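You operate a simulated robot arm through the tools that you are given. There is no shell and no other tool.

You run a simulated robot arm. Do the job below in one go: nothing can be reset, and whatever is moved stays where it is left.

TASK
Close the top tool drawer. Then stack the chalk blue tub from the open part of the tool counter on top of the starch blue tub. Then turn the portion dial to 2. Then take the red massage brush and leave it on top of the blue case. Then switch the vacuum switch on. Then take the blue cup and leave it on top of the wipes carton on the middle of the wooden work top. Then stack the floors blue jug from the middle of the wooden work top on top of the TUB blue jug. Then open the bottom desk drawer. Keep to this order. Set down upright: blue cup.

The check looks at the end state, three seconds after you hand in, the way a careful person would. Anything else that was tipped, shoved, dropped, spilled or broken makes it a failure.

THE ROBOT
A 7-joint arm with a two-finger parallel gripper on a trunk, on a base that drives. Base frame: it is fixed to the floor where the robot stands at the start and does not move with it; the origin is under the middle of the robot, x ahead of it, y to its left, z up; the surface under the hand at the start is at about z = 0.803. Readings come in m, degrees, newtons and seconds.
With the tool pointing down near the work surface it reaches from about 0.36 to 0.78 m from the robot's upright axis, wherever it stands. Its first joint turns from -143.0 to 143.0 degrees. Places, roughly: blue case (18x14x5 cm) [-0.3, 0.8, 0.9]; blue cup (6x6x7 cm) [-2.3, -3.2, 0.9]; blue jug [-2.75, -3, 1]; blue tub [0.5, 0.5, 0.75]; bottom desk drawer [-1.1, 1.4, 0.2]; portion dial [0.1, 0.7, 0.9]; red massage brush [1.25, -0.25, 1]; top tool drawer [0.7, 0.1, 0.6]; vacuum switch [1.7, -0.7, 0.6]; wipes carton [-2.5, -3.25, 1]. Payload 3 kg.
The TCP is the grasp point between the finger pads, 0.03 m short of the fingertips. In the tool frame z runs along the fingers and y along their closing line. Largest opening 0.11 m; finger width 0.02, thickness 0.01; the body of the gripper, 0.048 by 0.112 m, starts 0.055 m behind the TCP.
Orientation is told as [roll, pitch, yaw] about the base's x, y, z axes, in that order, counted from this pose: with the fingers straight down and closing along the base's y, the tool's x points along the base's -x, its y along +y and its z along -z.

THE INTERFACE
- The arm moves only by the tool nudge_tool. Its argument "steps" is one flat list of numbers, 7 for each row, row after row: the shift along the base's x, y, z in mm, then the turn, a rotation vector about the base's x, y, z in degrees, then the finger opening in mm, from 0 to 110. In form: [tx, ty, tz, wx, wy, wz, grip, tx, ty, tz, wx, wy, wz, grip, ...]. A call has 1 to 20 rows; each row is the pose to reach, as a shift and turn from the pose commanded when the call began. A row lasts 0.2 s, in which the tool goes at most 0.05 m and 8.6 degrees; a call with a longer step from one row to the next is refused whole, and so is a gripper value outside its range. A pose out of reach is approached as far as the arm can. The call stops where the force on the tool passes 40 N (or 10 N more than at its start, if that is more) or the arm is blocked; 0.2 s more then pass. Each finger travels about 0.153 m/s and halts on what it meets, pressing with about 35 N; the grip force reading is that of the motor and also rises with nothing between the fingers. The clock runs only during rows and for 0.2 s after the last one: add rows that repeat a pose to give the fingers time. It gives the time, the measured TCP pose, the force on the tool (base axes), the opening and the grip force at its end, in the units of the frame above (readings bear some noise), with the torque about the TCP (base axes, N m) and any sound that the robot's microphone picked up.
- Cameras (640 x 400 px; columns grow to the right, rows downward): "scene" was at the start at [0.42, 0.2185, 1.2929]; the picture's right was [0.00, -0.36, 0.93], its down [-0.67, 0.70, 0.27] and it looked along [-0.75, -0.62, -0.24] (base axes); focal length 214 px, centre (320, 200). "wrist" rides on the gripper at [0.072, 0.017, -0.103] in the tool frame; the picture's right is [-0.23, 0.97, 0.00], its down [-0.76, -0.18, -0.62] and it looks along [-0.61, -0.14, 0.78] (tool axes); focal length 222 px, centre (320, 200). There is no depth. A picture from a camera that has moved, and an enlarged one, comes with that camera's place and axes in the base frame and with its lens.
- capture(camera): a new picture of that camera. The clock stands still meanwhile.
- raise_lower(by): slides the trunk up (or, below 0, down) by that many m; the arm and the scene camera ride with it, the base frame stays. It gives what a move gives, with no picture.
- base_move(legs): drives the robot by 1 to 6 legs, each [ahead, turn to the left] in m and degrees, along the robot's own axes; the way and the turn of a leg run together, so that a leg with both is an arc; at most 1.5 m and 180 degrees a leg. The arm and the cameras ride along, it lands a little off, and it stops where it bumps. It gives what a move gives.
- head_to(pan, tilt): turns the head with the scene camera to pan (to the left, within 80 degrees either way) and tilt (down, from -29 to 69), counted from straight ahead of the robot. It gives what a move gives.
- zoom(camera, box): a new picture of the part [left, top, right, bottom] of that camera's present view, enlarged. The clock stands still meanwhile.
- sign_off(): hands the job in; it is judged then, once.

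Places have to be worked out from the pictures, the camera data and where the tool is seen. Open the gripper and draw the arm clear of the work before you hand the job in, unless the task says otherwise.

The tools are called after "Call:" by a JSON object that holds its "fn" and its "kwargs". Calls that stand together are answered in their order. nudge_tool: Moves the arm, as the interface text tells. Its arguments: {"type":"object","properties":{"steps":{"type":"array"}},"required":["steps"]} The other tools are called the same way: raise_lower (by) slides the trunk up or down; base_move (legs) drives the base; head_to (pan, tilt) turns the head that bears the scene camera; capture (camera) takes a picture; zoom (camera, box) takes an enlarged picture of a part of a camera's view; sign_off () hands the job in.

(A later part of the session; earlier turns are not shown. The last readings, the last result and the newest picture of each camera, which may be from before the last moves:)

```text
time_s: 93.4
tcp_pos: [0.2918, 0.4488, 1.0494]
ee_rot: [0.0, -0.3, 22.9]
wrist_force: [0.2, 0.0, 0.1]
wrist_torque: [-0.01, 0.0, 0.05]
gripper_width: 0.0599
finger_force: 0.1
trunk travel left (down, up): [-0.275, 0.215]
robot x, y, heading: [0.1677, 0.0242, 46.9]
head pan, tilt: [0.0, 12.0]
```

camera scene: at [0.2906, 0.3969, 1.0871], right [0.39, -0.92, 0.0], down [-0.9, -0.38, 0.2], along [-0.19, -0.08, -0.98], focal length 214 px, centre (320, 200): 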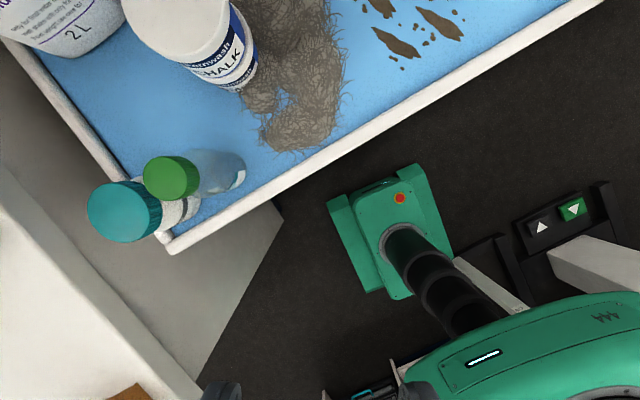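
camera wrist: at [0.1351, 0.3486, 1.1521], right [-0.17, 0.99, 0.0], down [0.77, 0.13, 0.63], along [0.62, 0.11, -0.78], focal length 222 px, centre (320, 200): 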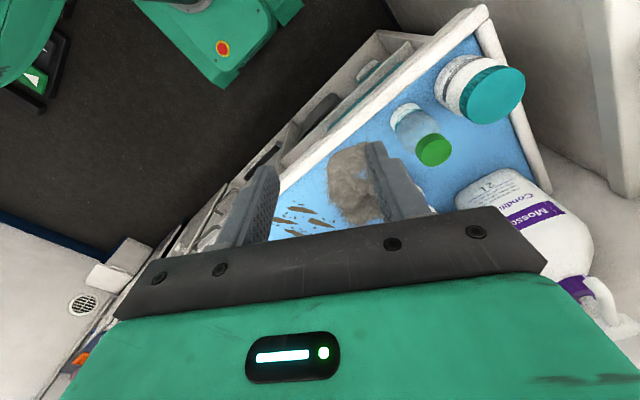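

Now the dial is about 0.69 m from the axis. I carry the open gripper over to the knob at a safe height.

Call:
{"fn": "nudge_tool", "kwargs": {"steps": [-26, 32, 0, 0, 0, 0, 60, -53, 65, 0, 0, 0, 0, 60, -80, 98, 0, 0, 0, 0, 60, -106, 130, -5, 0, 0, 0, 60, -133, 163, -15, 0, 0, 0, 60, -159, 196, -25, 0, 0, 0, 60, -186, 228, -38, 0, 0, 0, 60, -212, 261, -50, 0, 0, 0, 60, -212, 261, -50, 0, 0, 0, 60]}}

Call:
{"fn": "capture", "kwargs": {"camera": "wrist"}}

Call:
{"fn": "capture", "kwargs": {"camera": "scene"}}

```text
time_s: 94.9
tcp_pos: [0.1322, 0.5308, 1.0594]
ee_rot: [0.0, 11.3, 27.1]
wrist_force: [2.5, -1.2, -0.1]
wrist_torque: [0.12, 0.12, -0.04]
gripper_width: 0.06
finger_force: 0.0
trunk travel left (down, up): [-0.275, 0.215]
robot x, y, heading: [0.1605, 0.0141, 48.5]
head pan, tilt: [0.0, 12.0]
stopped in row 7: the arm was blocked; the commanded pose is now the measured one
```

```text
taken
camera wrist: at [0.0793, 0.5223, 1.1756], right [-0.25, 0.97, -0.04], down [0.85, 0.24, 0.46], along [0.46, 0.08, -0.89], focal length 222 px, centre (320, 200)
```

wrist: 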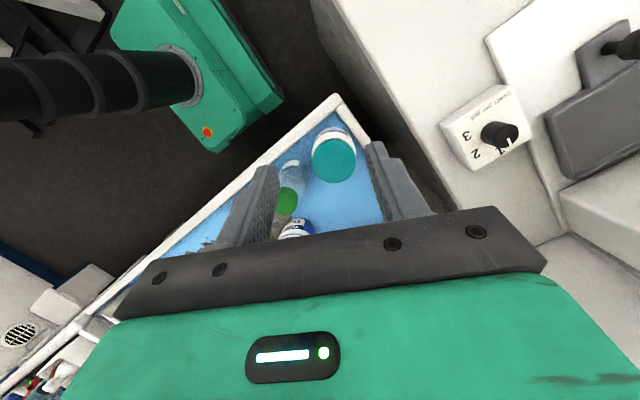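

```text
taken
camera scene: at [0.216, 0.575, 1.0791], right [0.46, -0.89, 0.0], down [-0.82, -0.42, 0.4], along [-0.35, -0.18, -0.92], focal length 214 px, centre (320, 200)
```

scene: 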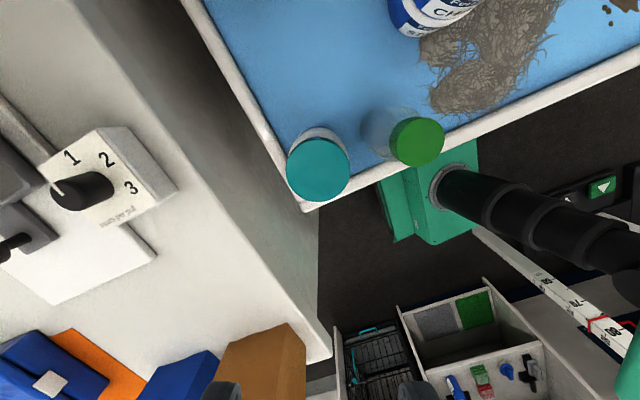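

The hand was blocked again at z ≈ 1.05 near the wall: its top reaches the locker's lower edge there. I back off and down gently, level the tool, and will approach lower (z < 1.0).

Call:
{"fn": "nudge_tool", "kwargs": {"steps": [-3, -10, -10, 0, 0, 0, 60, -6, -20, -20, 0, 0, 0, 60, -9, -30, -30, 0, 0, 0, 60, -12, -40, -40, 0, 0, 0, 60, -12, -40, -40, 0, 0, 0, 60]}}

```text
time_s: 95.3
tcp_pos: [0.1027, 0.6838, 0.9413]
ee_rot: [1.5, 7.3, 8.9]
wrist_force: [100.2, -36.3, 317.7]
wrist_torque: [-0.51, -4.91, 1.01]
gripper_width: 0.0004
finger_force: 0.0
trunk travel left (down, up): [-0.275, 0.215]
robot x, y, heading: [0.1505, 0.006, 49.0]
head pan, tilt: [0.0, 12.0]
stopped in row 1: the arm was blocked; the commanded pose is now the measured one
```

The arm sprang suddenly. I check both pictures before doing anything else.

Call:
{"fn": "capture", "kwargs": {"camera": "wrist"}}

Call:
{"fn": "capture", "kwargs": {"camera": "scene"}}

```text
taken
camera wrist: at [0.0415, 0.6897, 1.0535], right [0.07, 1.0, 0.0], down [0.85, -0.06, 0.52], along [0.52, -0.04, -0.86], focal length 222 px, centre (320, 200)
```

wrist: 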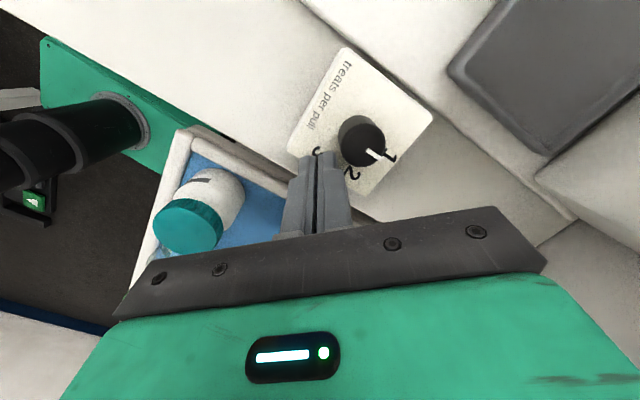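

```text
taken
camera scene: at [0.1936, 0.6995, 0.9672], right [0.15, -0.99, -0.03], down [-0.93, -0.15, 0.33], along [-0.33, -0.02, -0.94], focal length 214 px, centre (320, 200)
```

scene: 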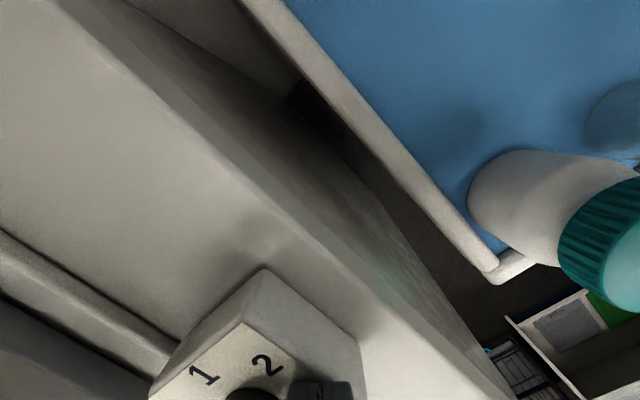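

Nothing seems toppled: the dial box and bottles are in place, pointer still at 1, but the fingertips press on the box beside the knob. I lift straight up in tiny steps.

Call:
{"fn": "nudge_tool", "kwargs": {"steps": [0, 0, 3, 0, 0, 0, 0, 0, 0, 8, 0, 0, 0, 0, 0, 0, 15, 0, 0, 0, 0]}}

Call:
{"fn": "capture", "kwargs": {"camera": "wrist"}}

```text
time_s: 95.6
tcp_pos: [0.1046, 0.697, 0.9405]
ee_rot: [-11.3, 11.7, 10.5]
wrist_force: [1.9, -160.3, 419.1]
wrist_torque: [-5.39, -1.62, 1.67]
gripper_width: 0.0
finger_force: 34.7
trunk travel left (down, up): [-0.275, 0.215]
robot x, y, heading: [0.1772, 0.0048, 43.4]
head pan, tilt: [0.0, 12.0]
stopped in row 1: the arm was blocked; the commanded pose is now the measured one
```

```text
taken
camera wrist: at [0.0454, 0.7241, 1.0522], right [0.01, 0.97, -0.23], down [0.87, 0.11, 0.48], along [0.49, -0.21, -0.85], focal length 222 px, centre (320, 200)
```

wrist: 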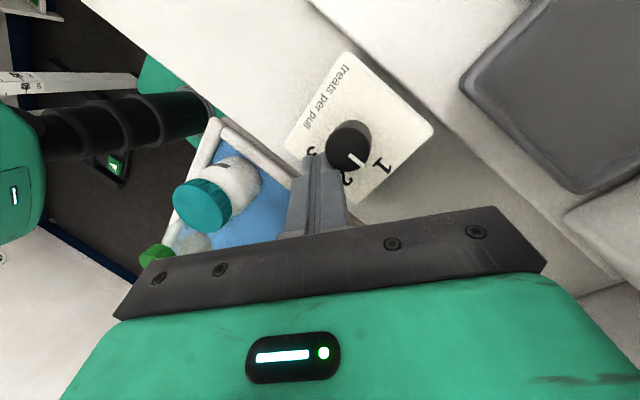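

Forces are still high, as if the hand were wedged between the box and something above. I let a moment pass with a tiny head move to see where the readings settle.

Call:
{"fn": "head_to", "kwargs": {"pan": 0, "tilt": 10}}

Call:
{"fn": "capture", "kwargs": {"camera": "scene"}}

Call:
{"fn": "capture", "kwargs": {"camera": "wrist"}}

```text
time_s: 96.2
tcp_pos: [0.0998, 0.754, 1.0019]
ee_rot: [14.3, 9.1, 9.7]
wrist_force: [33.7, -136.3, 76.1]
wrist_torque: [11.76, 3.86, 1.35]
gripper_width: 0.0
finger_force: 35.0
trunk travel left (down, up): [-0.275, 0.215]
robot x, y, heading: [0.1735, 0.0071, 44.9]
head pan, tilt: [0.0, 10.0]
```

```text
taken
camera scene: at [0.1961, 0.7623, 1.0234], right [0.12, -0.96, -0.24], down [-0.93, -0.2, 0.32], along [-0.36, 0.19, -0.91], focal length 214 px, centre (320, 200)
```

scene: 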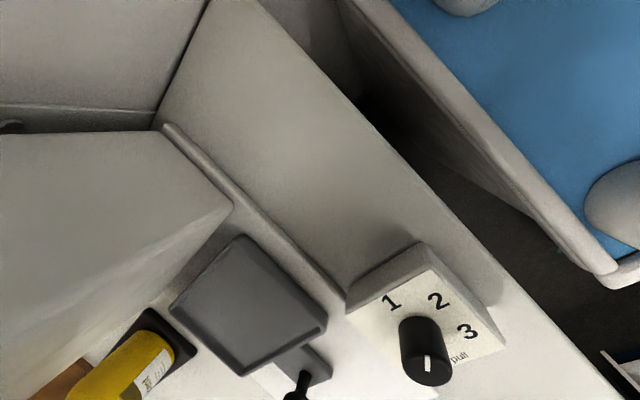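

```text
taken
camera wrist: at [0.0466, 0.7358, 1.1166], right [0.1, 0.97, 0.2], down [0.88, -0.18, 0.43], along [0.46, 0.14, -0.88], focal length 222 px, centre (320, 200)
```

wrist: 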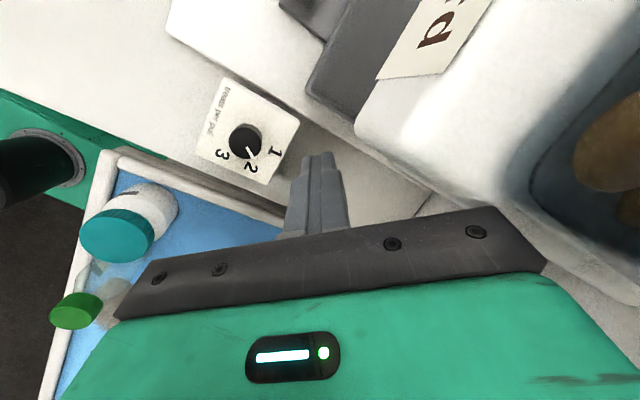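

The hand has slid past the dial toward the dispenser and is still loaded; the forearm must be jammed under the locker's corner. I command a small retreat up and away from the wall so the commanded pose resets, and read the forces.

Call:
{"fn": "nudge_tool", "kwargs": {"steps": [0, -3, 3, 0, 0, 0, 0]}}

Call:
{"fn": "capture", "kwargs": {"camera": "wrist"}}

```text
time_s: 96.5
tcp_pos: [0.1104, 0.7592, 0.9999]
ee_rot: [13.1, 9.8, 9.2]
wrist_force: [-6.2, 75.4, 304.1]
wrist_torque: [7.46, 6.39, -1.62]
gripper_width: 0.0003
finger_force: 35.6
trunk travel left (down, up): [-0.275, 0.215]
robot x, y, heading: [0.1779, 0.0046, 43.9]
head pan, tilt: [0.0, 10.0]
stopped in row 1: the force on the tool passed its limit at 258 N (the readings are from after the stop); the commanded pose is now the measured one
```

```text
taken
camera wrist: at [0.0568, 0.7437, 1.1156], right [0.1, 0.98, 0.18], down [0.89, -0.17, 0.43], along [0.45, 0.11, -0.89], focal length 222 px, centre (320, 200)
```

wrist: 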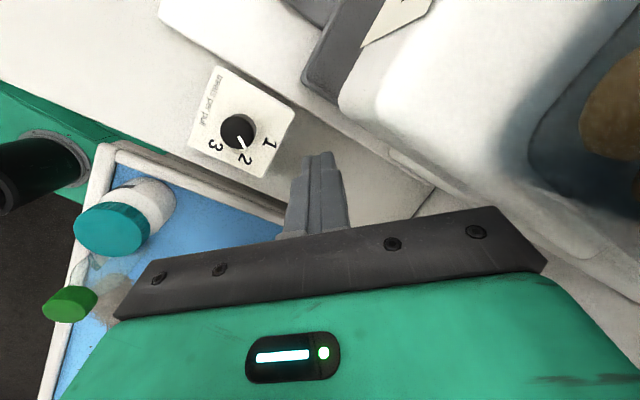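

Call:
{"fn": "head_to", "kwargs": {"pan": 0, "tilt": 11}}

Call:
{"fn": "head_to", "kwargs": {"pan": 0, "tilt": 10}}

```text
time_s: 97.1
tcp_pos: [0.1172, 0.734, 0.9392]
ee_rot: [3.2, 8.5, 6.4]
wrist_force: [23.5, -12.3, 314.5]
wrist_torque: [-2.46, -0.51, 0.68]
gripper_width: 0.0
finger_force: 34.8
trunk travel left (down, up): [-0.275, 0.215]
robot x, y, heading: [0.1825, 0.004, 40.4]
head pan, tilt: [0.0, 11.0]
```

```text
time_s: 97.7
tcp_pos: [0.1182, 0.7333, 0.9392]
ee_rot: [5.2, 8.1, 5.2]
wrist_force: [18.6, 12.6, 306.6]
wrist_torque: [-1.46, -0.25, 0.36]
gripper_width: 0.0
finger_force: 35.2
trunk travel left (down, up): [-0.275, 0.215]
robot x, y, heading: [0.1888, 0.0044, 39.2]
head pan, tilt: [0.0, 10.0]
```

The hand is being pressed down although its commanded height is higher: the locker holds the forearm down. Lowering the trunk a little should free the forearm, so I lower it 4 cm and read the forces.

Call:
{"fn": "raise_lower", "kwargs": {"by": -0.04}}

Call:
{"fn": "capture", "kwargs": {"camera": "wrist"}}

```text
time_s: 98.0
tcp_pos: [0.1328, 0.7769, 0.9695]
ee_rot: [7.7, 6.0, 5.4]
wrist_force: [83.9, -442.1, 215.0]
wrist_torque: [45.44, 2.04, 5.83]
gripper_width: 0.0
finger_force: 35.2
trunk travel left (down, up): [-0.272, 0.218]
robot x, y, heading: [0.2, 0.0138, 35.1]
head pan, tilt: [0.0, 10.0]
stopped: the arm was blocked; the commanded pose is now the measured one
```

```text
taken
camera wrist: at [0.0702, 0.7755, 1.0815], right [0.15, 0.98, 0.11], down [0.84, -0.18, 0.51], along [0.52, 0.01, -0.85], focal length 222 px, centre (320, 200)
```

wrist: 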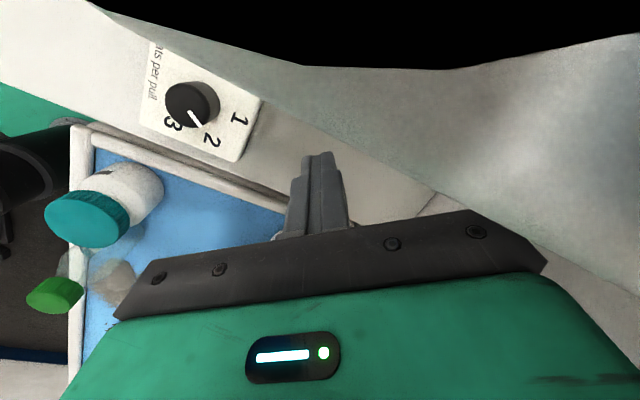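

The hand now presses against the dispenser. I command a clear retreat away from the wall with slight lift.

Call:
{"fn": "nudge_tool", "kwargs": {"steps": [0, -20, 3, 0, 0, 0, 0, 0, -40, 6, 0, 0, 0, 0, 0, -60, 10, 0, 0, 0, 0, 0, -80, 15, 0, 0, 0, 0]}}

Call:
{"fn": "capture", "kwargs": {"camera": "wrist"}}

```text
time_s: 98.5
tcp_pos: [0.1752, 0.7904, 0.9114]
ee_rot: [6.8, 6.1, 5.9]
wrist_force: [26.1, -219.9, 199.4]
wrist_torque: [14.25, 18.93, 7.1]
gripper_width: 0.0002
finger_force: 34.0
trunk travel left (down, up): [-0.272, 0.218]
robot x, y, heading: [0.2369, 0.0244, 25.2]
head pan, tilt: [0.0, 10.0]
stopped in row 2: the arm was blocked; the commanded pose is now the measured one
```

```text
taken
camera wrist: at [0.1131, 0.7887, 1.0234], right [0.14, 0.99, 0.09], down [0.84, -0.16, 0.51], along [0.52, 0.0, -0.85], focal length 222 px, centre (320, 200)
```

wrist: 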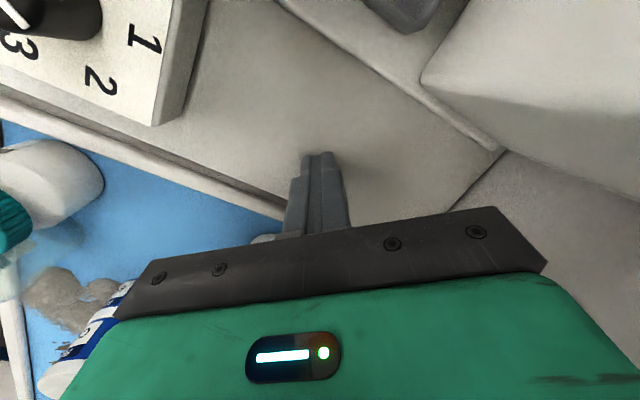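

The base itself is being pushed around (heading 25°), so I need to see how the arm is caught. I turn the head back toward the arm.

Call:
{"fn": "head_to", "kwargs": {"pan": -75, "tilt": 10}}

Call:
{"fn": "capture", "kwargs": {"camera": "scene"}}

```text
time_s: 100.0
tcp_pos: [0.176, 0.791, 0.9105]
ee_rot: [6.8, 6.1, 5.9]
wrist_force: [12.0, -99.7, 179.8]
wrist_torque: [8.56, 4.56, 14.37]
gripper_width: 0.0
finger_force: 35.1
trunk travel left (down, up): [-0.272, 0.218]
robot x, y, heading: [0.226, 0.0152, 25.4]
head pan, tilt: [-75.0, 10.0]
```

```text
taken
camera scene: at [0.2676, 0.7713, 0.9395], right [0.12, -0.98, 0.16], down [-0.94, -0.06, 0.33], along [-0.32, -0.19, -0.93], focal length 214 px, centre (320, 200)
```

scene: 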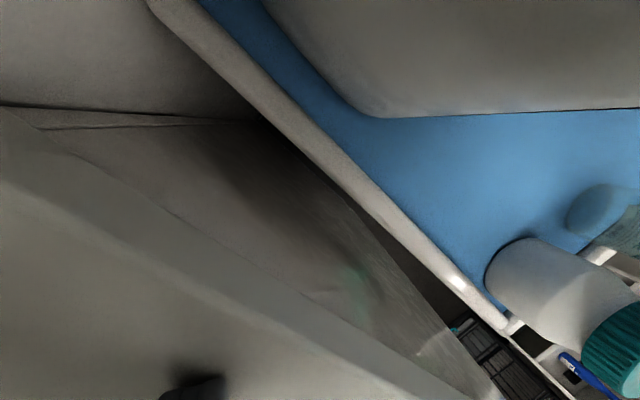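

The head can't pan there without touching the jug, so I put it back to 0 at once.

Call:
{"fn": "head_to", "kwargs": {"pan": 0, "tilt": 10}}

Call:
{"fn": "capture", "kwargs": {"camera": "scene"}}

```text
time_s: 101.5
tcp_pos: [0.1773, 0.7918, 0.9112]
ee_rot: [6.6, 6.3, 5.2]
wrist_force: [16.3, -98.2, 174.4]
wrist_torque: [12.69, 7.26, 7.35]
gripper_width: 0.0003
finger_force: 34.8
trunk travel left (down, up): [-0.272, 0.218]
robot x, y, heading: [0.2237, 0.0174, 25.7]
head pan, tilt: [0.0, 10.0]
```

```text
taken
camera scene: at [0.2715, 0.797, 0.9385], right [0.08, -0.99, -0.11], down [-0.95, -0.11, 0.28], along [-0.29, 0.09, -0.95], focal length 214 px, centre (320, 200)
```

scene: 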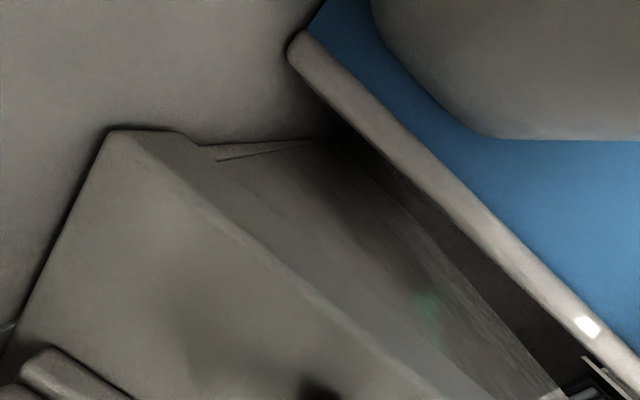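

Readings are steady now: fingertips press on the desk behind the dial and the arm is almost stretched. I try a plain small lift.

Call:
{"fn": "nudge_tool", "kwargs": {"steps": [0, -2, 5, 0, 0, 0, 0, 0, -4, 10, 0, 0, 0, 0, 0, -6, 15, 0, 0, 0, 0]}}

```text
time_s: 102.2
tcp_pos: [0.1898, 0.7999, 0.9108]
ee_rot: [5.1, 5.4, 3.8]
wrist_force: [65.7, -140.2, 149.3]
wrist_torque: [9.21, -5.9, -12.6]
gripper_width: 0.0
finger_force: 34.9
trunk travel left (down, up): [-0.272, 0.218]
robot x, y, heading: [0.2334, 0.019, 24.7]
head pan, tilt: [0.0, 10.0]
stopped in row 3: the force on the tool passed its limit at 216 N (the readings are from after the stop); the commanded pose is now the measured one
```

Small arm moves just slide the hand along the wall. Raising the trunk lifts the whole arm rigidly, which should take the load off the fingertips; I try 4 cm.

Call:
{"fn": "raise_lower", "kwargs": {"by": 0.04}}

Call:
{"fn": "capture", "kwargs": {"camera": "wrist"}}

```text
time_s: 103.1
tcp_pos: [0.1878, 0.7934, 0.9327]
ee_rot: [1.9, 6.1, 4.7]
wrist_force: [40.5, -80.4, 30.4]
wrist_torque: [10.81, 7.28, 5.11]
gripper_width: 0.0
finger_force: 34.9
trunk travel left (down, up): [-0.311, 0.179]
robot x, y, heading: [0.2269, 0.0161, 25.5]
head pan, tilt: [0.0, 10.0]
stopped: the force on the tool passed its limit at 264 N (the readings are from after the stop); the commanded pose is now the measured one
```

```text
taken
camera wrist: at [0.1249, 0.8021, 1.0445], right [0.15, 0.99, 0.01], down [0.84, -0.13, 0.53], along [0.53, -0.07, -0.85], focal length 222 px, centre (320, 200)
```

wrist: 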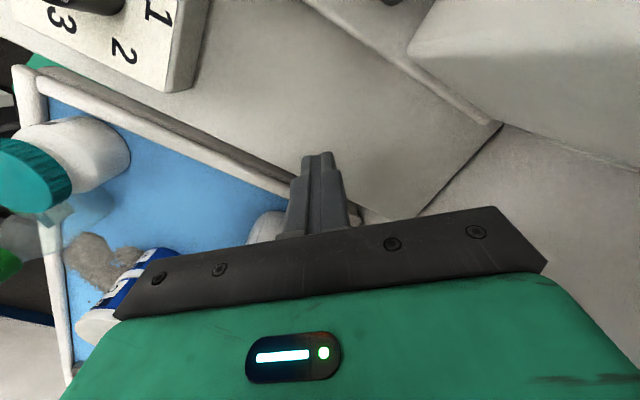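

The downward load is mostly gone. Now I try drawing the hand away from the wall in small steps.

Call:
{"fn": "nudge_tool", "kwargs": {"steps": [2, -8, 0, 0, 0, 0, 0, 4, -16, 0, 0, 0, 0, 0, 6, -24, 0, 0, 0, 0, 0]}}

```text
time_s: 103.9
tcp_pos: [0.188, 0.7739, 0.928]
ee_rot: [1.9, 5.9, 4.7]
wrist_force: [-3.1, 1.1, 2.3]
wrist_torque: [-0.09, -0.39, 0.11]
gripper_width: 0.0
finger_force: 35.2
trunk travel left (down, up): [-0.311, 0.179]
robot x, y, heading: [0.2269, 0.0167, 25.6]
head pan, tilt: [0.0, 10.0]
```

The arm is free again (near-zero force). Before withdrawing I check where the jug and other things are relative to the head.

Call:
{"fn": "capture", "kwargs": {"camera": "scene"}}

Call:
{"fn": "capture", "kwargs": {"camera": "wrist"}}

```text
taken
camera scene: at [0.2822, 0.7817, 0.9557], right [0.08, -1.0, -0.03], down [-0.96, -0.08, 0.28], along [-0.28, 0.01, -0.96], focal length 214 px, centre (320, 200)
```

scene: 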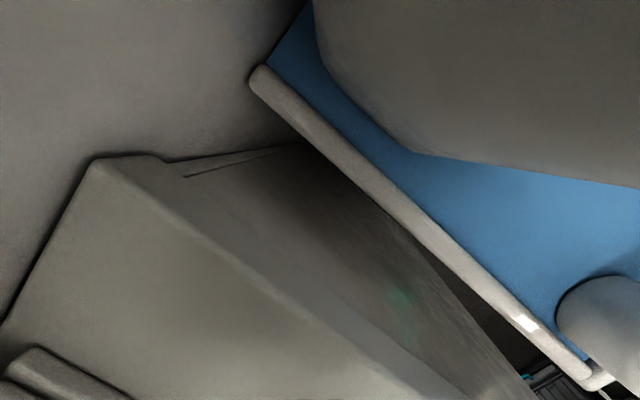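

```text
taken
camera wrist: at [0.1249, 0.7826, 1.0386], right [0.15, 0.99, 0.01], down [0.83, -0.13, 0.54], along [0.53, -0.07, -0.84], focal length 222 px, centre (320, 200)
```

wrist: 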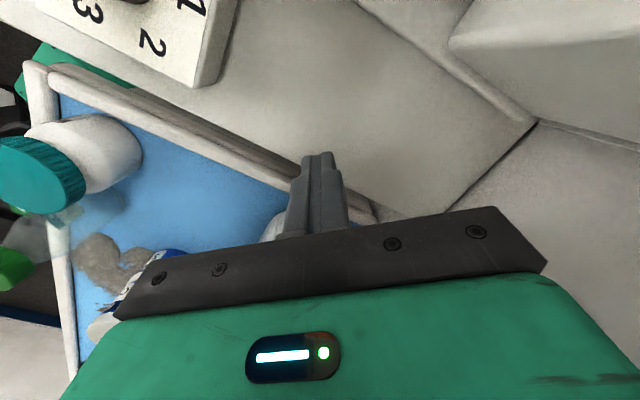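

The head is right beside the jug, so I first slide left (−x) away from it and up a little, in small steps.

Call:
{"fn": "nudge_tool", "kwargs": {"steps": [-8, -1, 5, 0, 0, 0, 0, -16, -3, 12, 0, 0, 0, 0, -24, -5, 20, 0, 0, 0, 0, -32, -8, 28, 0, 0, 0, 0, -40, -10, 36, 0, 0, 0, 0, -50, -14, 44, 0, 0, 0, 0]}}

Call:
{"fn": "capture", "kwargs": {"camera": "scene"}}

```text
time_s: 105.0
tcp_pos: [0.1615, 0.7632, 0.9567]
ee_rot: [1.4, 5.6, 4.0]
wrist_force: [9.9, -6.2, -1.0]
wrist_torque: [0.69, 1.14, 0.18]
gripper_width: 0.0
finger_force: 34.8
trunk travel left (down, up): [-0.311, 0.179]
robot x, y, heading: [0.2251, 0.0137, 25.4]
head pan, tilt: [0.0, 10.0]
stopped in row 5: the force on the tool passed its limit at 53 N (the readings are from after the stop); the commanded pose is now the measured one
```

```text
taken
camera scene: at [0.2558, 0.7702, 0.987], right [0.07, -1.0, -0.02], down [-0.96, -0.07, 0.27], along [-0.27, 0.01, -0.96], focal length 214 px, centre (320, 200)
```

scene: 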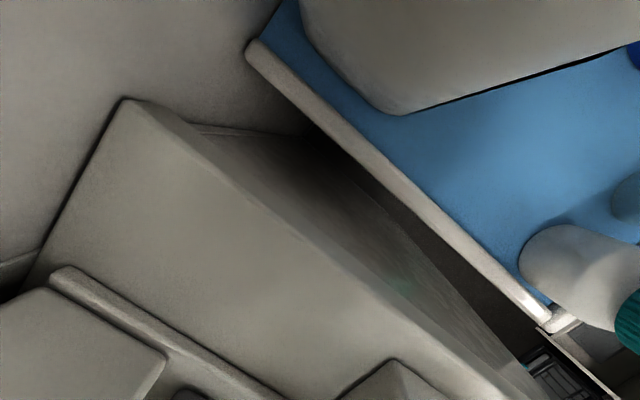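

The hand's left side touched the dispenser lightly; things there look unmoved, and the jug's corner is still at its old place. I'll lower the trunk in steps before pulling back so the elbow stays under the locker: first raise the hand 4 cm.

Call:
{"fn": "nudge_tool", "kwargs": {"steps": [4, -4, 8, 0, 0, 0, 0, 4, -6, 18, 0, 0, 0, 0, 4, -8, 28, 0, 0, 0, 0, 4, -10, 38, 0, 0, 0, 0]}}

Call:
{"fn": "raise_lower", "kwargs": {"by": -0.04}}

```text
time_s: 106.0
tcp_pos: [0.1643, 0.7511, 0.9877]
ee_rot: [0.6, 5.4, 3.9]
wrist_force: [0.8, 0.8, 0.7]
wrist_torque: [-0.01, 0.0, 0.0]
gripper_width: 0.0
finger_force: 35.1
trunk travel left (down, up): [-0.311, 0.179]
robot x, y, heading: [0.2254, 0.0172, 25.2]
head pan, tilt: [0.0, 10.0]
```

```text
time_s: 106.9
tcp_pos: [0.1618, 0.7537, 0.9571]
ee_rot: [1.5, 5.6, 4.0]
wrist_force: [-0.1, -0.4, -0.5]
wrist_torque: [-0.01, -0.02, 0.03]
gripper_width: 0.0001
finger_force: 35.2
trunk travel left (down, up): [-0.271, 0.219]
robot x, y, heading: [0.2238, 0.0107, 25.4]
head pan, tilt: [0.0, 10.0]
```

Free and quiet. I repeat: hand up, trunk down, working the arm lower step by step.

Call:
{"fn": "nudge_tool", "kwargs": {"steps": [0, -3, 12, 0, 0, 0, 0, 0, -6, 24, 0, 0, 0, 0, 0, -9, 36, 0, 0, 0, 0, 0, -9, 36, 0, 0, 0, 0]}}

Call:
{"fn": "raise_lower", "kwargs": {"by": -0.04}}

Call:
{"fn": "nudge_tool", "kwargs": {"steps": [-2, -5, 12, 0, 0, 0, 0, -4, -10, 24, 0, 0, 0, 0, -6, -15, 36, 0, 0, 0, 0, -6, -15, 36, 0, 0, 0, 0]}}

Call:
{"fn": "raise_lower", "kwargs": {"by": -0.04}}

```text
time_s: 107.9
tcp_pos: [0.1618, 0.7427, 0.9825]
ee_rot: [0.5, 5.4, 4.0]
wrist_force: [0.0, 0.5, 0.1]
wrist_torque: [-0.02, 0.02, 0.01]
gripper_width: 0.0
finger_force: 34.7
trunk travel left (down, up): [-0.271, 0.219]
robot x, y, heading: [0.2256, 0.0128, 25.3]
head pan, tilt: [0.0, 10.0]
```

```text
time_s: 108.7
tcp_pos: [0.1627, 0.7449, 0.9545]
ee_rot: [1.6, 5.7, 4.2]
wrist_force: [0.2, 0.1, -0.5]
wrist_torque: [0.0, -0.03, 0.02]
gripper_width: 0.0
finger_force: 35.3
trunk travel left (down, up): [-0.231, 0.259]
robot x, y, heading: [0.2251, 0.0145, 25.5]
head pan, tilt: [0.0, 10.0]
```

```text
time_s: 109.7
tcp_pos: [0.1566, 0.7275, 0.9753]
ee_rot: [0.4, 5.5, 3.8]
wrist_force: [-0.1, -0.1, -0.3]
wrist_torque: [0.02, 0.01, 0.01]
gripper_width: 0.0
finger_force: 34.6
trunk travel left (down, up): [-0.231, 0.259]
robot x, y, heading: [0.2239, 0.0168, 25.4]
head pan, tilt: [0.0, 10.0]
```

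```text
time_s: 110.5
tcp_pos: [0.1576, 0.7287, 0.9516]
ee_rot: [1.7, 5.6, 4.2]
wrist_force: [0.3, 0.3, 0.5]
wrist_torque: [0.04, 0.02, 0.01]
gripper_width: 0.0
finger_force: 34.7
trunk travel left (down, up): [-0.191, 0.299]
robot x, y, heading: [0.2231, 0.0131, 25.3]
head pan, tilt: [0.0, 10.0]
```

Still touching slightly when the hand goes up, relieved as the trunk goes down. I lower a bit more, then begin retreating along the free corridor.

Call:
{"fn": "raise_lower", "kwargs": {"by": -0.025}}

Call:
{"fn": "nudge_tool", "kwargs": {"steps": [-3, -6, 5, 0, 0, 0, 0, -6, -12, 12, 0, 0, 0, 0, -9, -18, 20, 0, 0, 0, 0, -9, -18, 20, 0, 0, 0, 0]}}

Call:
{"fn": "raise_lower", "kwargs": {"by": -0.03}}

```text
time_s: 111.2
tcp_pos: [0.1562, 0.7285, 0.9237]
ee_rot: [1.5, 5.6, 4.1]
wrist_force: [-0.1, 0.4, -0.2]
wrist_torque: [-0.04, -0.01, 0.01]
gripper_width: 0.0
finger_force: 34.9
trunk travel left (down, up): [-0.166, 0.324]
robot x, y, heading: [0.2258, 0.0152, 25.5]
head pan, tilt: [0.0, 10.0]
```

```text
time_s: 112.2
tcp_pos: [0.1481, 0.7101, 0.9426]
ee_rot: [1.3, 5.7, 4.1]
wrist_force: [-0.2, 0.8, 0.7]
wrist_torque: [0.02, 0.0, -0.01]
gripper_width: 0.0
finger_force: 35.1
trunk travel left (down, up): [-0.166, 0.324]
robot x, y, heading: [0.2253, 0.0118, 25.7]
head pan, tilt: [0.0, 10.0]
```

```text
time_s: 113.0
tcp_pos: [0.148, 0.71, 0.9119]
ee_rot: [1.4, 5.6, 4.0]
wrist_force: [-0.8, -0.5, 0.1]
wrist_torque: [0.01, 0.04, 0.0]
gripper_width: 0.0001
finger_force: 35.4
trunk travel left (down, up): [-0.136, 0.354]
robot x, y, heading: [0.2272, 0.0136, 25.4]
head pan, tilt: [0.0, 10.0]
```

Now the arm tracks exactly, free of contact. I lift and retreat toward the aisle over the low bottles.

Call:
{"fn": "nudge_tool", "kwargs": {"steps": [-2, -5, 15, 0, 0, 0, 0, -5, -15, 35, 0, 0, 0, 0, -10, -35, 50, 0, 0, 0, 0, -15, -60, 55, 0, 0, 0, 0, -20, -90, 60, 0, 0, 0, 0, -25, -120, 65, 0, 0, 0, 0, -30, -150, 65, 0, 0, 0, 0, -35, -180, 65, 0, 0, 0, 0, -40, -210, 65, 0, 0, 0, 0, -45, -240, 70, 0, 0, 0, 0, -50, -270, 75, 0, 0, 0, 0]}}

Call:
{"fn": "head_to", "kwargs": {"pan": 50, "tilt": 30}}

Call:
{"fn": "capture", "kwargs": {"camera": "scene"}}

Call:
{"fn": "capture", "kwargs": {"camera": "wrist"}}

```text
time_s: 115.4
tcp_pos: [0.0991, 0.4398, 0.9875]
ee_rot: [1.3, 5.7, 3.9]
wrist_force: [-0.7, -0.6, 0.2]
wrist_torque: [-0.01, 0.0, -0.01]
gripper_width: 0.0002
finger_force: 35.1
trunk travel left (down, up): [-0.136, 0.354]
robot x, y, heading: [0.2261, 0.0134, 25.4]
head pan, tilt: [0.0, 10.0]
```

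```text
time_s: 116.6
tcp_pos: [0.0984, 0.4423, 0.9875]
ee_rot: [1.4, 5.6, 4.0]
wrist_force: [-0.3, 0.0, 0.0]
wrist_torque: [-0.01, 0.0, 0.0]
gripper_width: 0.0001
finger_force: 35.3
trunk travel left (down, up): [-0.136, 0.354]
robot x, y, heading: [0.2257, 0.0149, 25.1]
head pan, tilt: [50.0, 30.0]
```

```text
taken
camera scene: at [0.1592, 0.5144, 1.0562], right [-0.03, -0.63, -0.78], down [-0.8, -0.45, 0.39], along [-0.6, 0.64, -0.49], focal length 214 px, centre (320, 200)
```

scene: 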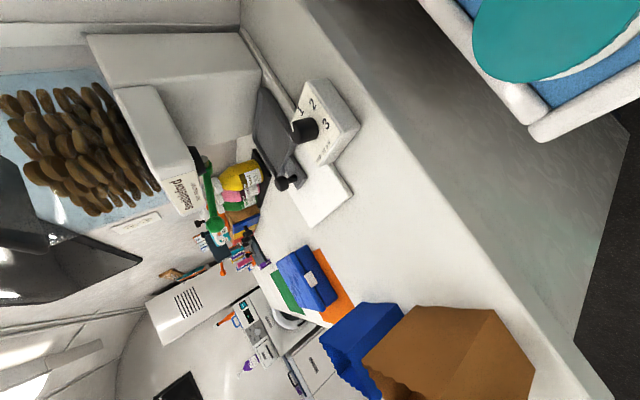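

```text
taken
camera wrist: at [0.0346, 0.4515, 1.0986], right [0.16, 0.99, 0.0], down [0.83, -0.13, 0.54], along [0.54, -0.08, -0.84], focal length 222 px, centre (320, 200)
```

wrist: 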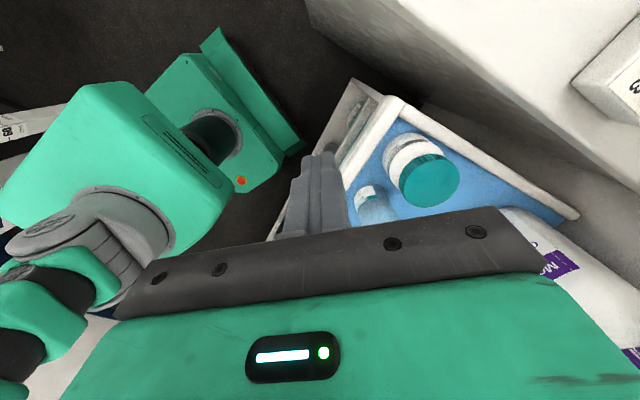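

The arm is out, and the desk items look intact. I zoom in to see where the dial points now.

Call:
{"fn": "zoom", "kwargs": {"camera": "scene", "box": [240, 60, 380, 240]}}

Call:
{"fn": "zoom", "kwargs": {"camera": "scene", "box": [270, 70, 360, 170]}}

```text
2.22 times, centred on (310, 150) of scene
camera zoom: at [0.1592, 0.5144, 1.0562], right [-0.03, -0.63, -0.78], down [-0.8, -0.45, 0.39], along [-0.6, 0.64, -0.49], focal length 477 px, centre (342, 311)
```

zoom: 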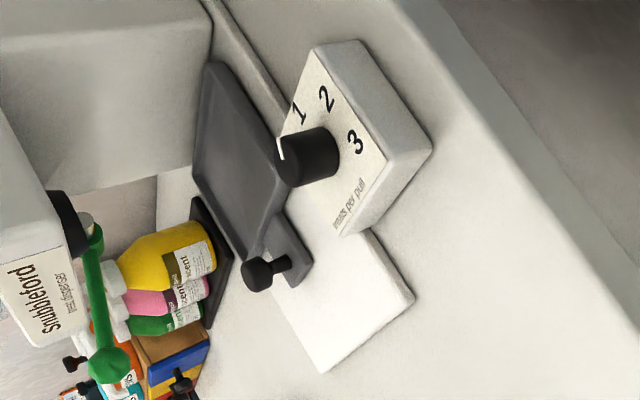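

```text
4.00 times, centred on (315, 120) of scene
camera zoom: at [0.1592, 0.5144, 1.0562], right [-0.03, -0.63, -0.78], down [-0.8, -0.45, 0.39], along [-0.6, 0.64, -0.49], focal length 858 px, centre (340, 520)
```

zoom: 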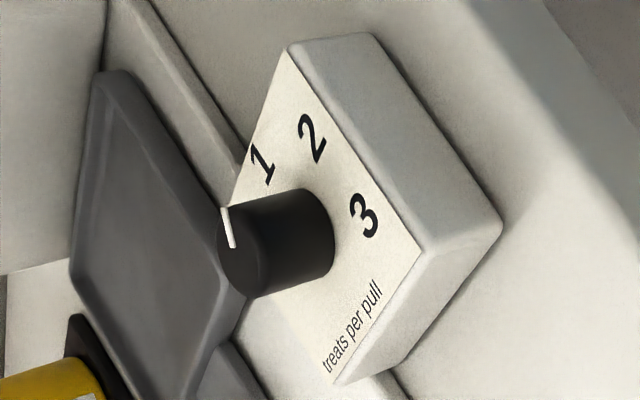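

The pointer now sits between 1 and 2, so it was nudged a bit. The arm has a good low posture now; I level the tool and yaw it to +23° here in the open first.

Call:
{"fn": "head_to", "kwargs": {"pan": 0, "tilt": 12}}

Call:
{"fn": "nudge_tool", "kwargs": {"steps": [0, 0, 0, -0.5, -2.8, 0, 60, 0, 0, 0, -1, -5.7, 0, 60, 0, 0, 0, -1, -5.7, 0, 60]}}

Call:
{"fn": "nudge_tool", "kwargs": {"steps": [0, 0, 0, 0, 0, 7, 60, 0, 0, 0, 0, 0, 14, 60, 0, 0, 0, 0, 0, 19, 60, 0, 0, 0, 0, 0, 19, 60]}}

```text
time_s: 117.8
tcp_pos: [0.0989, 0.441, 0.9878]
ee_rot: [1.4, 5.6, 4.2]
wrist_force: [-0.4, -0.4, -1.0]
wrist_torque: [-0.03, 0.0, 0.0]
gripper_width: 0.0003
finger_force: 35.4
trunk travel left (down, up): [-0.136, 0.354]
robot x, y, heading: [0.2247, 0.0149, 25.3]
head pan, tilt: [0.0, 12.0]
```

```text
time_s: 118.6
tcp_pos: [0.0982, 0.4402, 0.9879]
ee_rot: [0.1, -0.2, 4.0]
wrist_force: [0.2, 0.5, -1.0]
wrist_torque: [0.0, 0.02, 0.05]
gripper_width: 0.0597
finger_force: 0.2
trunk travel left (down, up): [-0.136, 0.354]
robot x, y, heading: [0.2244, 0.0157, 25.2]
head pan, tilt: [0.0, 12.0]
```

```text
time_s: 119.6
tcp_pos: [0.0989, 0.4401, 0.9876]
ee_rot: [-0.1, -0.1, 23.1]
wrist_force: [0.0, 0.5, -0.6]
wrist_torque: [0.01, -0.02, 0.02]
gripper_width: 0.0602
finger_force: 0.1
trunk travel left (down, up): [-0.136, 0.354]
robot x, y, heading: [0.2274, 0.0175, 25.5]
head pan, tilt: [0.0, 12.0]
```

Level and yawed. I approach the dial in modest steps at z ≈ 0.98, stopping a little short to check.

Call:
{"fn": "nudge_tool", "kwargs": {"steps": [-2, 25, 0, 0, 0, 0, 60, -3, 50, -1, 0, 0, 0, 60, -4, 75, -2, 0, 0, 0, 60, -6, 100, -3, 0, 0, 0, 60, -8, 125, -4, 0, 0, 0, 60, -9, 150, -5, 0, 0, 0, 60, -11, 175, -6, 0, 0, 0, 60, -12, 200, -7, 0, 0, 0, 60, -13, 220, -8, 0, 0, 0, 60, -13, 220, -8, 0, 0, 0, 60]}}

Call:
{"fn": "capture", "kwargs": {"camera": "wrist"}}

Call:
{"fn": "capture", "kwargs": {"camera": "scene"}}

```text
time_s: 121.8
tcp_pos: [0.0841, 0.6595, 0.9786]
ee_rot: [0.1, -0.1, 23.0]
wrist_force: [-0.2, 0.2, 0.1]
wrist_torque: [0.0, 0.0, -0.02]
gripper_width: 0.0599
finger_force: 0.0
trunk travel left (down, up): [-0.136, 0.354]
robot x, y, heading: [0.2254, 0.0149, 25.5]
head pan, tilt: [0.0, 12.0]
```

```text
taken
camera wrist: at [0.0111, 0.6478, 1.0838], right [-0.17, 0.99, 0.0], down [0.77, 0.13, 0.62], along [0.61, 0.11, -0.78], focal length 222 px, centre (320, 200)
```

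wrist: 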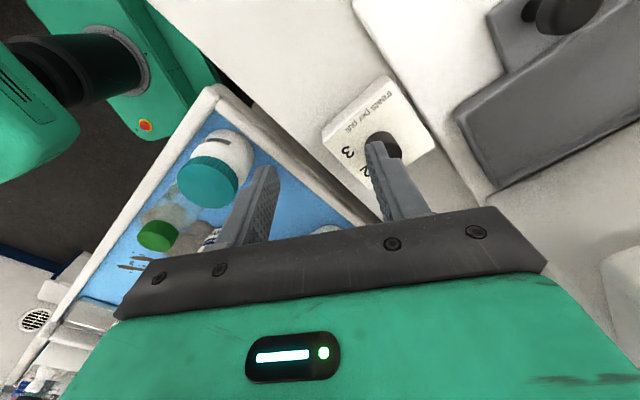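

```text
taken
camera scene: at [0.1662, 0.6967, 1.0182], right [0.39, -0.92, 0.0], down [-0.9, -0.38, 0.21], along [-0.19, -0.08, -0.98], focal length 214 px, centre (320, 200)
```

scene: 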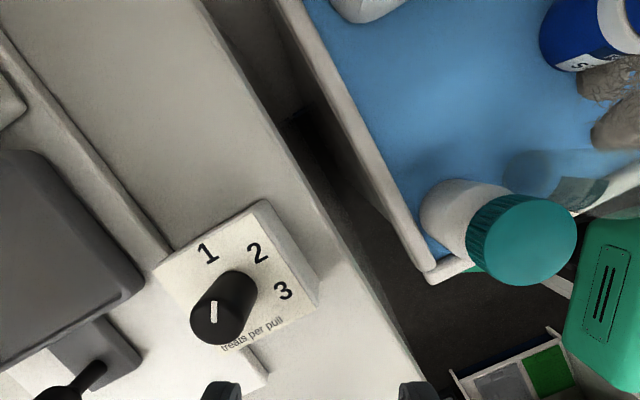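

No contact. I zoom in on the knob from here to measure the pointer's angle.

Call:
{"fn": "zoom", "kwargs": {"camera": "scene", "box": [150, 190, 330, 360]}}

```text
2.35 times, centred on (240, 275) of scene
camera zoom: at [0.1662, 0.6967, 1.0182], right [0.39, -0.92, 0.0], down [-0.9, -0.38, 0.21], along [-0.19, -0.08, -0.98], focal length 505 px, centre (508, 24)
```

zoom: 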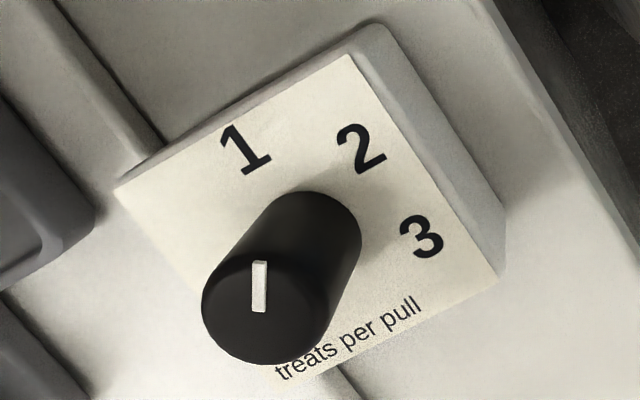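

The pointer stands at about 18° and "2" is at about -7°, so roughly a 25° clockwise turn remains. I move over the knob axis (0.081, 0.7105).

Call:
{"fn": "nudge_tool", "kwargs": {"steps": [-1, 15, 0, 0, 0, 0, 54, -2, 30, 0, 0, 0, 0, 54, -3, 42, 0, 0, 0, 0, 54, -3.3, 51, 0, 0, 0, 0, 54, -3.3, 51, 0, 0, 0, 0, 54]}}

Call:
{"fn": "capture", "kwargs": {"camera": "wrist"}}

Call:
{"fn": "capture", "kwargs": {"camera": "scene"}}

```text
time_s: 123.0
tcp_pos: [0.0837, 0.6825, 0.98]
ee_rot: [0.0, 0.0, 23.0]
wrist_force: [-0.2, 0.4, 0.3]
wrist_torque: [0.02, 0.01, 0.0]
gripper_width: 0.0539
finger_force: 0.0
out of reach, approached as far as the arm can: row 2, 3, 4, 5
trunk travel left (down, up): [-0.136, 0.354]
robot x, y, heading: [0.2275, 0.0132, 25.1]
head pan, tilt: [0.0, 12.0]
```

```text
taken
camera wrist: at [0.0092, 0.6707, 1.0833], right [-0.17, 0.99, 0.0], down [0.77, 0.13, 0.62], along [0.61, 0.11, -0.78], focal length 222 px, centre (320, 200)
```

wrist: 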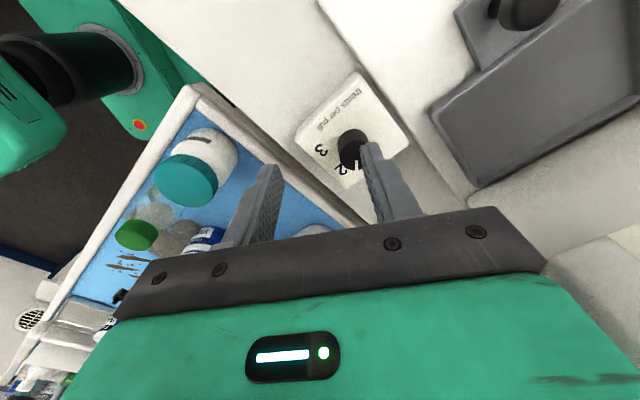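

```text
taken
camera scene: at [0.1643, 0.7196, 1.0176], right [0.39, -0.92, 0.0], down [-0.9, -0.38, 0.21], along [-0.19, -0.08, -0.98], focal length 214 px, centre (320, 200)
```

scene: 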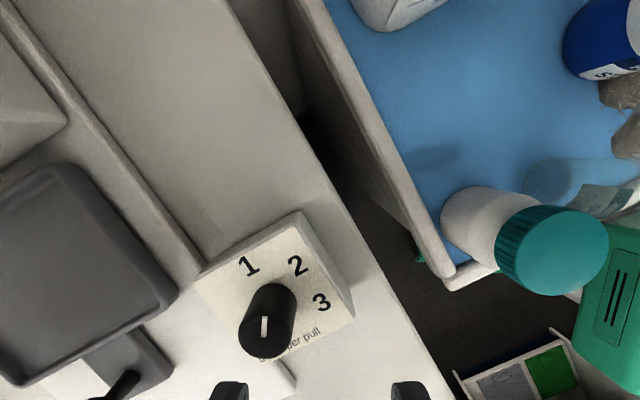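

The arm is 3 cm short here with the trunk low, so I'll reposition the base: retract the hand first to the open aisle side.

Call:
{"fn": "nudge_tool", "kwargs": {"steps": [2, -25, 0, 0, 0, 0, 54, 3, -60, 2, 0, 0, 0, 54, 5, -100, 4, 0, 0, 0, 54, 7, -140, 6, 0, 0, 0, 54, 9, -180, 8, 0, 0, 0, 54, 11, -215, 10, 0, 0, 0, 54, 8, -250, 15, 0, 0, 0, 54]}}

Call:
{"fn": "base_move", "kwargs": {"legs": [[-0.06, 0]]}}

```text
time_s: 124.6
tcp_pos: [0.0905, 0.4321, 0.9952]
ee_rot: [0.0, 0.0, 23.0]
wrist_force: [-0.1, 0.1, 0.1]
wrist_torque: [-0.04, 0.01, 0.02]
gripper_width: 0.0539
finger_force: 0.1
trunk travel left (down, up): [-0.136, 0.354]
robot x, y, heading: [0.2283, 0.0144, 25.4]
head pan, tilt: [0.0, 12.0]
```

```text
time_s: 125.5
tcp_pos: [0.0356, 0.4054, 0.9947]
ee_rot: [0.0, 0.0, 23.1]
wrist_force: [0.5, -0.8, 0.2]
wrist_torque: [0.0, -0.01, 0.0]
gripper_width: 0.0541
finger_force: 0.1
trunk travel left (down, up): [-0.136, 0.354]
robot x, y, heading: [0.1724, -0.0164, 25.4]
head pan, tilt: [0.0, 12.0]
```

I pull the hand in closer and higher so it clears the paper bag on the desk, then turn the base left 118°.

Call:
{"fn": "nudge_tool", "kwargs": {"steps": [7, -20, 20, 0, 0, 0, 54, 14, -40, 40, 0, 0, 0, 54, 20, -60, 60, 0, 0, 0, 54, 20, -60, 60, 0, 0, 0, 54]}}

Call:
{"fn": "base_move", "kwargs": {"legs": [[0, 118]]}}

Call:
{"fn": "capture", "kwargs": {"camera": "wrist"}}

Call:
{"fn": "capture", "kwargs": {"camera": "scene"}}

```text
time_s: 126.5
tcp_pos: [0.0561, 0.3463, 1.0542]
ee_rot: [0.0, 0.0, 23.0]
wrist_force: [0.1, 0.0, 0.6]
wrist_torque: [-0.02, 0.01, 0.04]
gripper_width: 0.0539
finger_force: 0.0
trunk travel left (down, up): [-0.136, 0.354]
robot x, y, heading: [0.1704, -0.0105, 25.2]
head pan, tilt: [0.0, 12.0]
```

```text
time_s: 132.0
tcp_pos: [-0.088, -0.2824, 1.0551]
ee_rot: [-0.1, 0.0, 141.3]
wrist_force: [-0.1, -0.4, -0.3]
wrist_torque: [-0.02, 0.01, 0.01]
gripper_width: 0.0541
finger_force: 0.1
trunk travel left (down, up): [-0.136, 0.354]
robot x, y, heading: [0.1723, -0.0115, 143.7]
head pan, tilt: [0.0, 12.0]
```

```text
taken
camera wrist: at [-0.0435, -0.3404, 1.1594], right [-0.79, -0.62, 0.0], down [-0.48, 0.61, 0.62], along [-0.39, 0.49, -0.78], focal length 222 px, centre (320, 200)
```

wrist: 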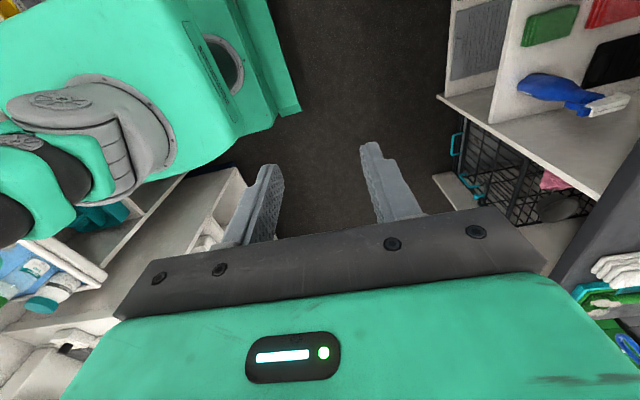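

```text
taken
camera scene: at [-0.1622, -0.2245, 1.0938], right [0.62, 0.78, 0.0], down [0.76, -0.61, 0.21], along [0.16, -0.13, -0.98], focal length 214 px, centre (320, 200)
```

scene: 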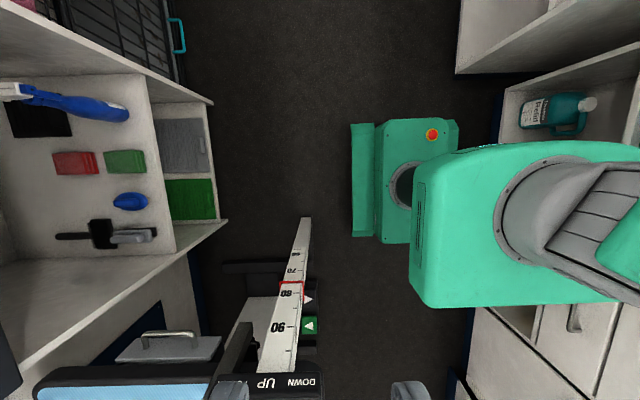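

The base now faces along the aisle toward the desk. I drive ahead 0.15 m.

Call:
{"fn": "base_move", "kwargs": {"legs": [[0.15, 0]]}}

```text
time_s: 133.4
tcp_pos: [-0.2093, -0.1927, 1.0567]
ee_rot: [0.0, 0.0, 141.3]
wrist_force: [0.5, 0.6, -0.9]
wrist_torque: [-0.03, -0.02, 0.03]
gripper_width: 0.0542
finger_force: 0.1
trunk travel left (down, up): [-0.136, 0.354]
robot x, y, heading: [0.0485, 0.0828, 143.5]
head pan, tilt: [0.0, 12.0]
```

The dial is now 0.63 m away. Before sweeping the hand round I look at the desk front, especially the paper bag's height.

Call:
{"fn": "head_to", "kwargs": {"pan": -60, "tilt": -15}}

Call:
{"fn": "capture", "kwargs": {"camera": "scene"}}

```text
time_s: 134.7
tcp_pos: [-0.2091, -0.1944, 1.0559]
ee_rot: [0.0, 0.0, 141.1]
wrist_force: [-0.7, -0.1, 0.5]
wrist_torque: [0.04, 0.02, -0.01]
gripper_width: 0.0539
finger_force: 0.1
trunk travel left (down, up): [-0.136, 0.354]
robot x, y, heading: [0.0531, 0.0765, 143.7]
head pan, tilt: [-60.0, -15.0]
```

```text
taken
camera scene: at [-0.2718, -0.055, 1.1477], right [0.31, 0.39, 0.87], down [0.89, -0.43, -0.13], along [0.32, 0.81, -0.48], focal length 214 px, centre (320, 200)
```

scene: 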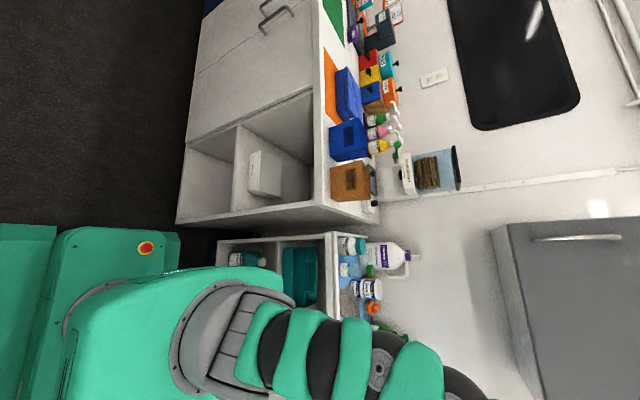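

This overview shows the locker's lower front corner at about n = 0.51, e1 = -0.24, z = 1.30, and the bag's top near z ≈ 0.98. I sweep the hand round the robot at z ≈ 1.1, clear of the bag and outside the locker.

Call:
{"fn": "head_to", "kwargs": {"pan": 0, "tilt": 12}}

Call:
{"fn": "nudge_tool", "kwargs": {"steps": [-31.1, 33.2, 10, 0, 0, -6.2, 54, -58, 69.9, 20, 0, 0, -12.4, 54, -80.2, 109.6, 30, 0, 0, -18.6, 54, -97.5, 151.7, 40, 0, 0, -24.8, 54, -109.6, 195.5, 50, 0, 0, -31, 54, -116.4, 240.5, 50, 0, 0, -37.2, 54, -117.7, 286, 50, 0, 0, -43.4, 54, -113.6, 331.3, 50, 0, 0, -49.6, 54, -104, 375.7, 50, 0, 0, -55.8, 54, -89.1, 418.8, 50, 0, 0, -62, 54, -69.2, 459.7, 50, 0, 0, -68.2, 54, -44.5, 497.9, 50, 0, 0, -74.4, 54, -15.5, 532.8, 50, 0, 0, -80.6, 54, 17.7, 564.1, 50, 0, 0, -86.8, 54, 54.2, 591.1, 50, 0, 0, -93, 54, 93.8, 613.5, 50, 0, 0, -99.2, 54, 135.8, 631.1, 45, 0, 0, -105.4, 54, 179.6, 643.4, 40, 0, 0, -111.6, 54, 224.5, 650.4, 35, 0, 0, -117.8, 54]}}

Call:
{"fn": "capture", "kwargs": {"camera": "scene"}}

```text
time_s: 136.0
tcp_pos: [-0.2095, -0.1935, 1.0567]
ee_rot: [0.0, 0.0, 141.1]
wrist_force: [0.4, 0.9, -0.5]
wrist_torque: [-0.03, 0.02, 0.0]
gripper_width: 0.054
finger_force: 0.1
trunk travel left (down, up): [-0.136, 0.354]
robot x, y, heading: [0.0505, 0.0808, 143.5]
head pan, tilt: [0.0, 12.0]
```

```text
time_s: 140.0
tcp_pos: [0.0135, 0.4573, 1.0908]
ee_rot: [-0.1, -0.2, 23.3]
wrist_force: [-1.0, 0.1, 0.2]
wrist_torque: [0.0, -0.03, -0.03]
gripper_width: 0.054
finger_force: 0.1
trunk travel left (down, up): [-0.136, 0.354]
robot x, y, heading: [0.0538, 0.0775, 143.6]
head pan, tilt: [0.0, 12.0]
```

```text
taken
camera scene: at [0.0946, 0.4951, 1.1292], right [0.4, -0.92, 0.0], down [-0.9, -0.39, 0.21], along [-0.19, -0.08, -0.98], focal length 214 px, centre (320, 200)
```

scene: 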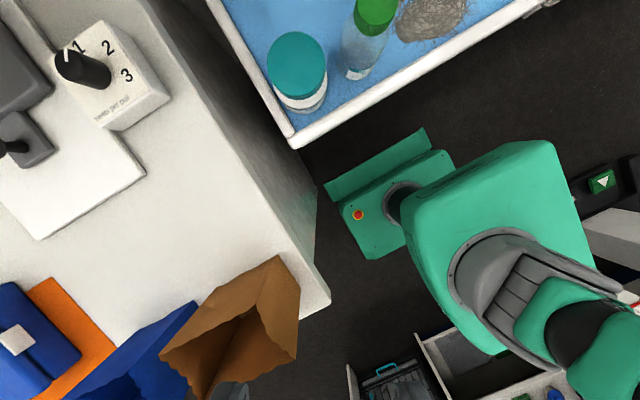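

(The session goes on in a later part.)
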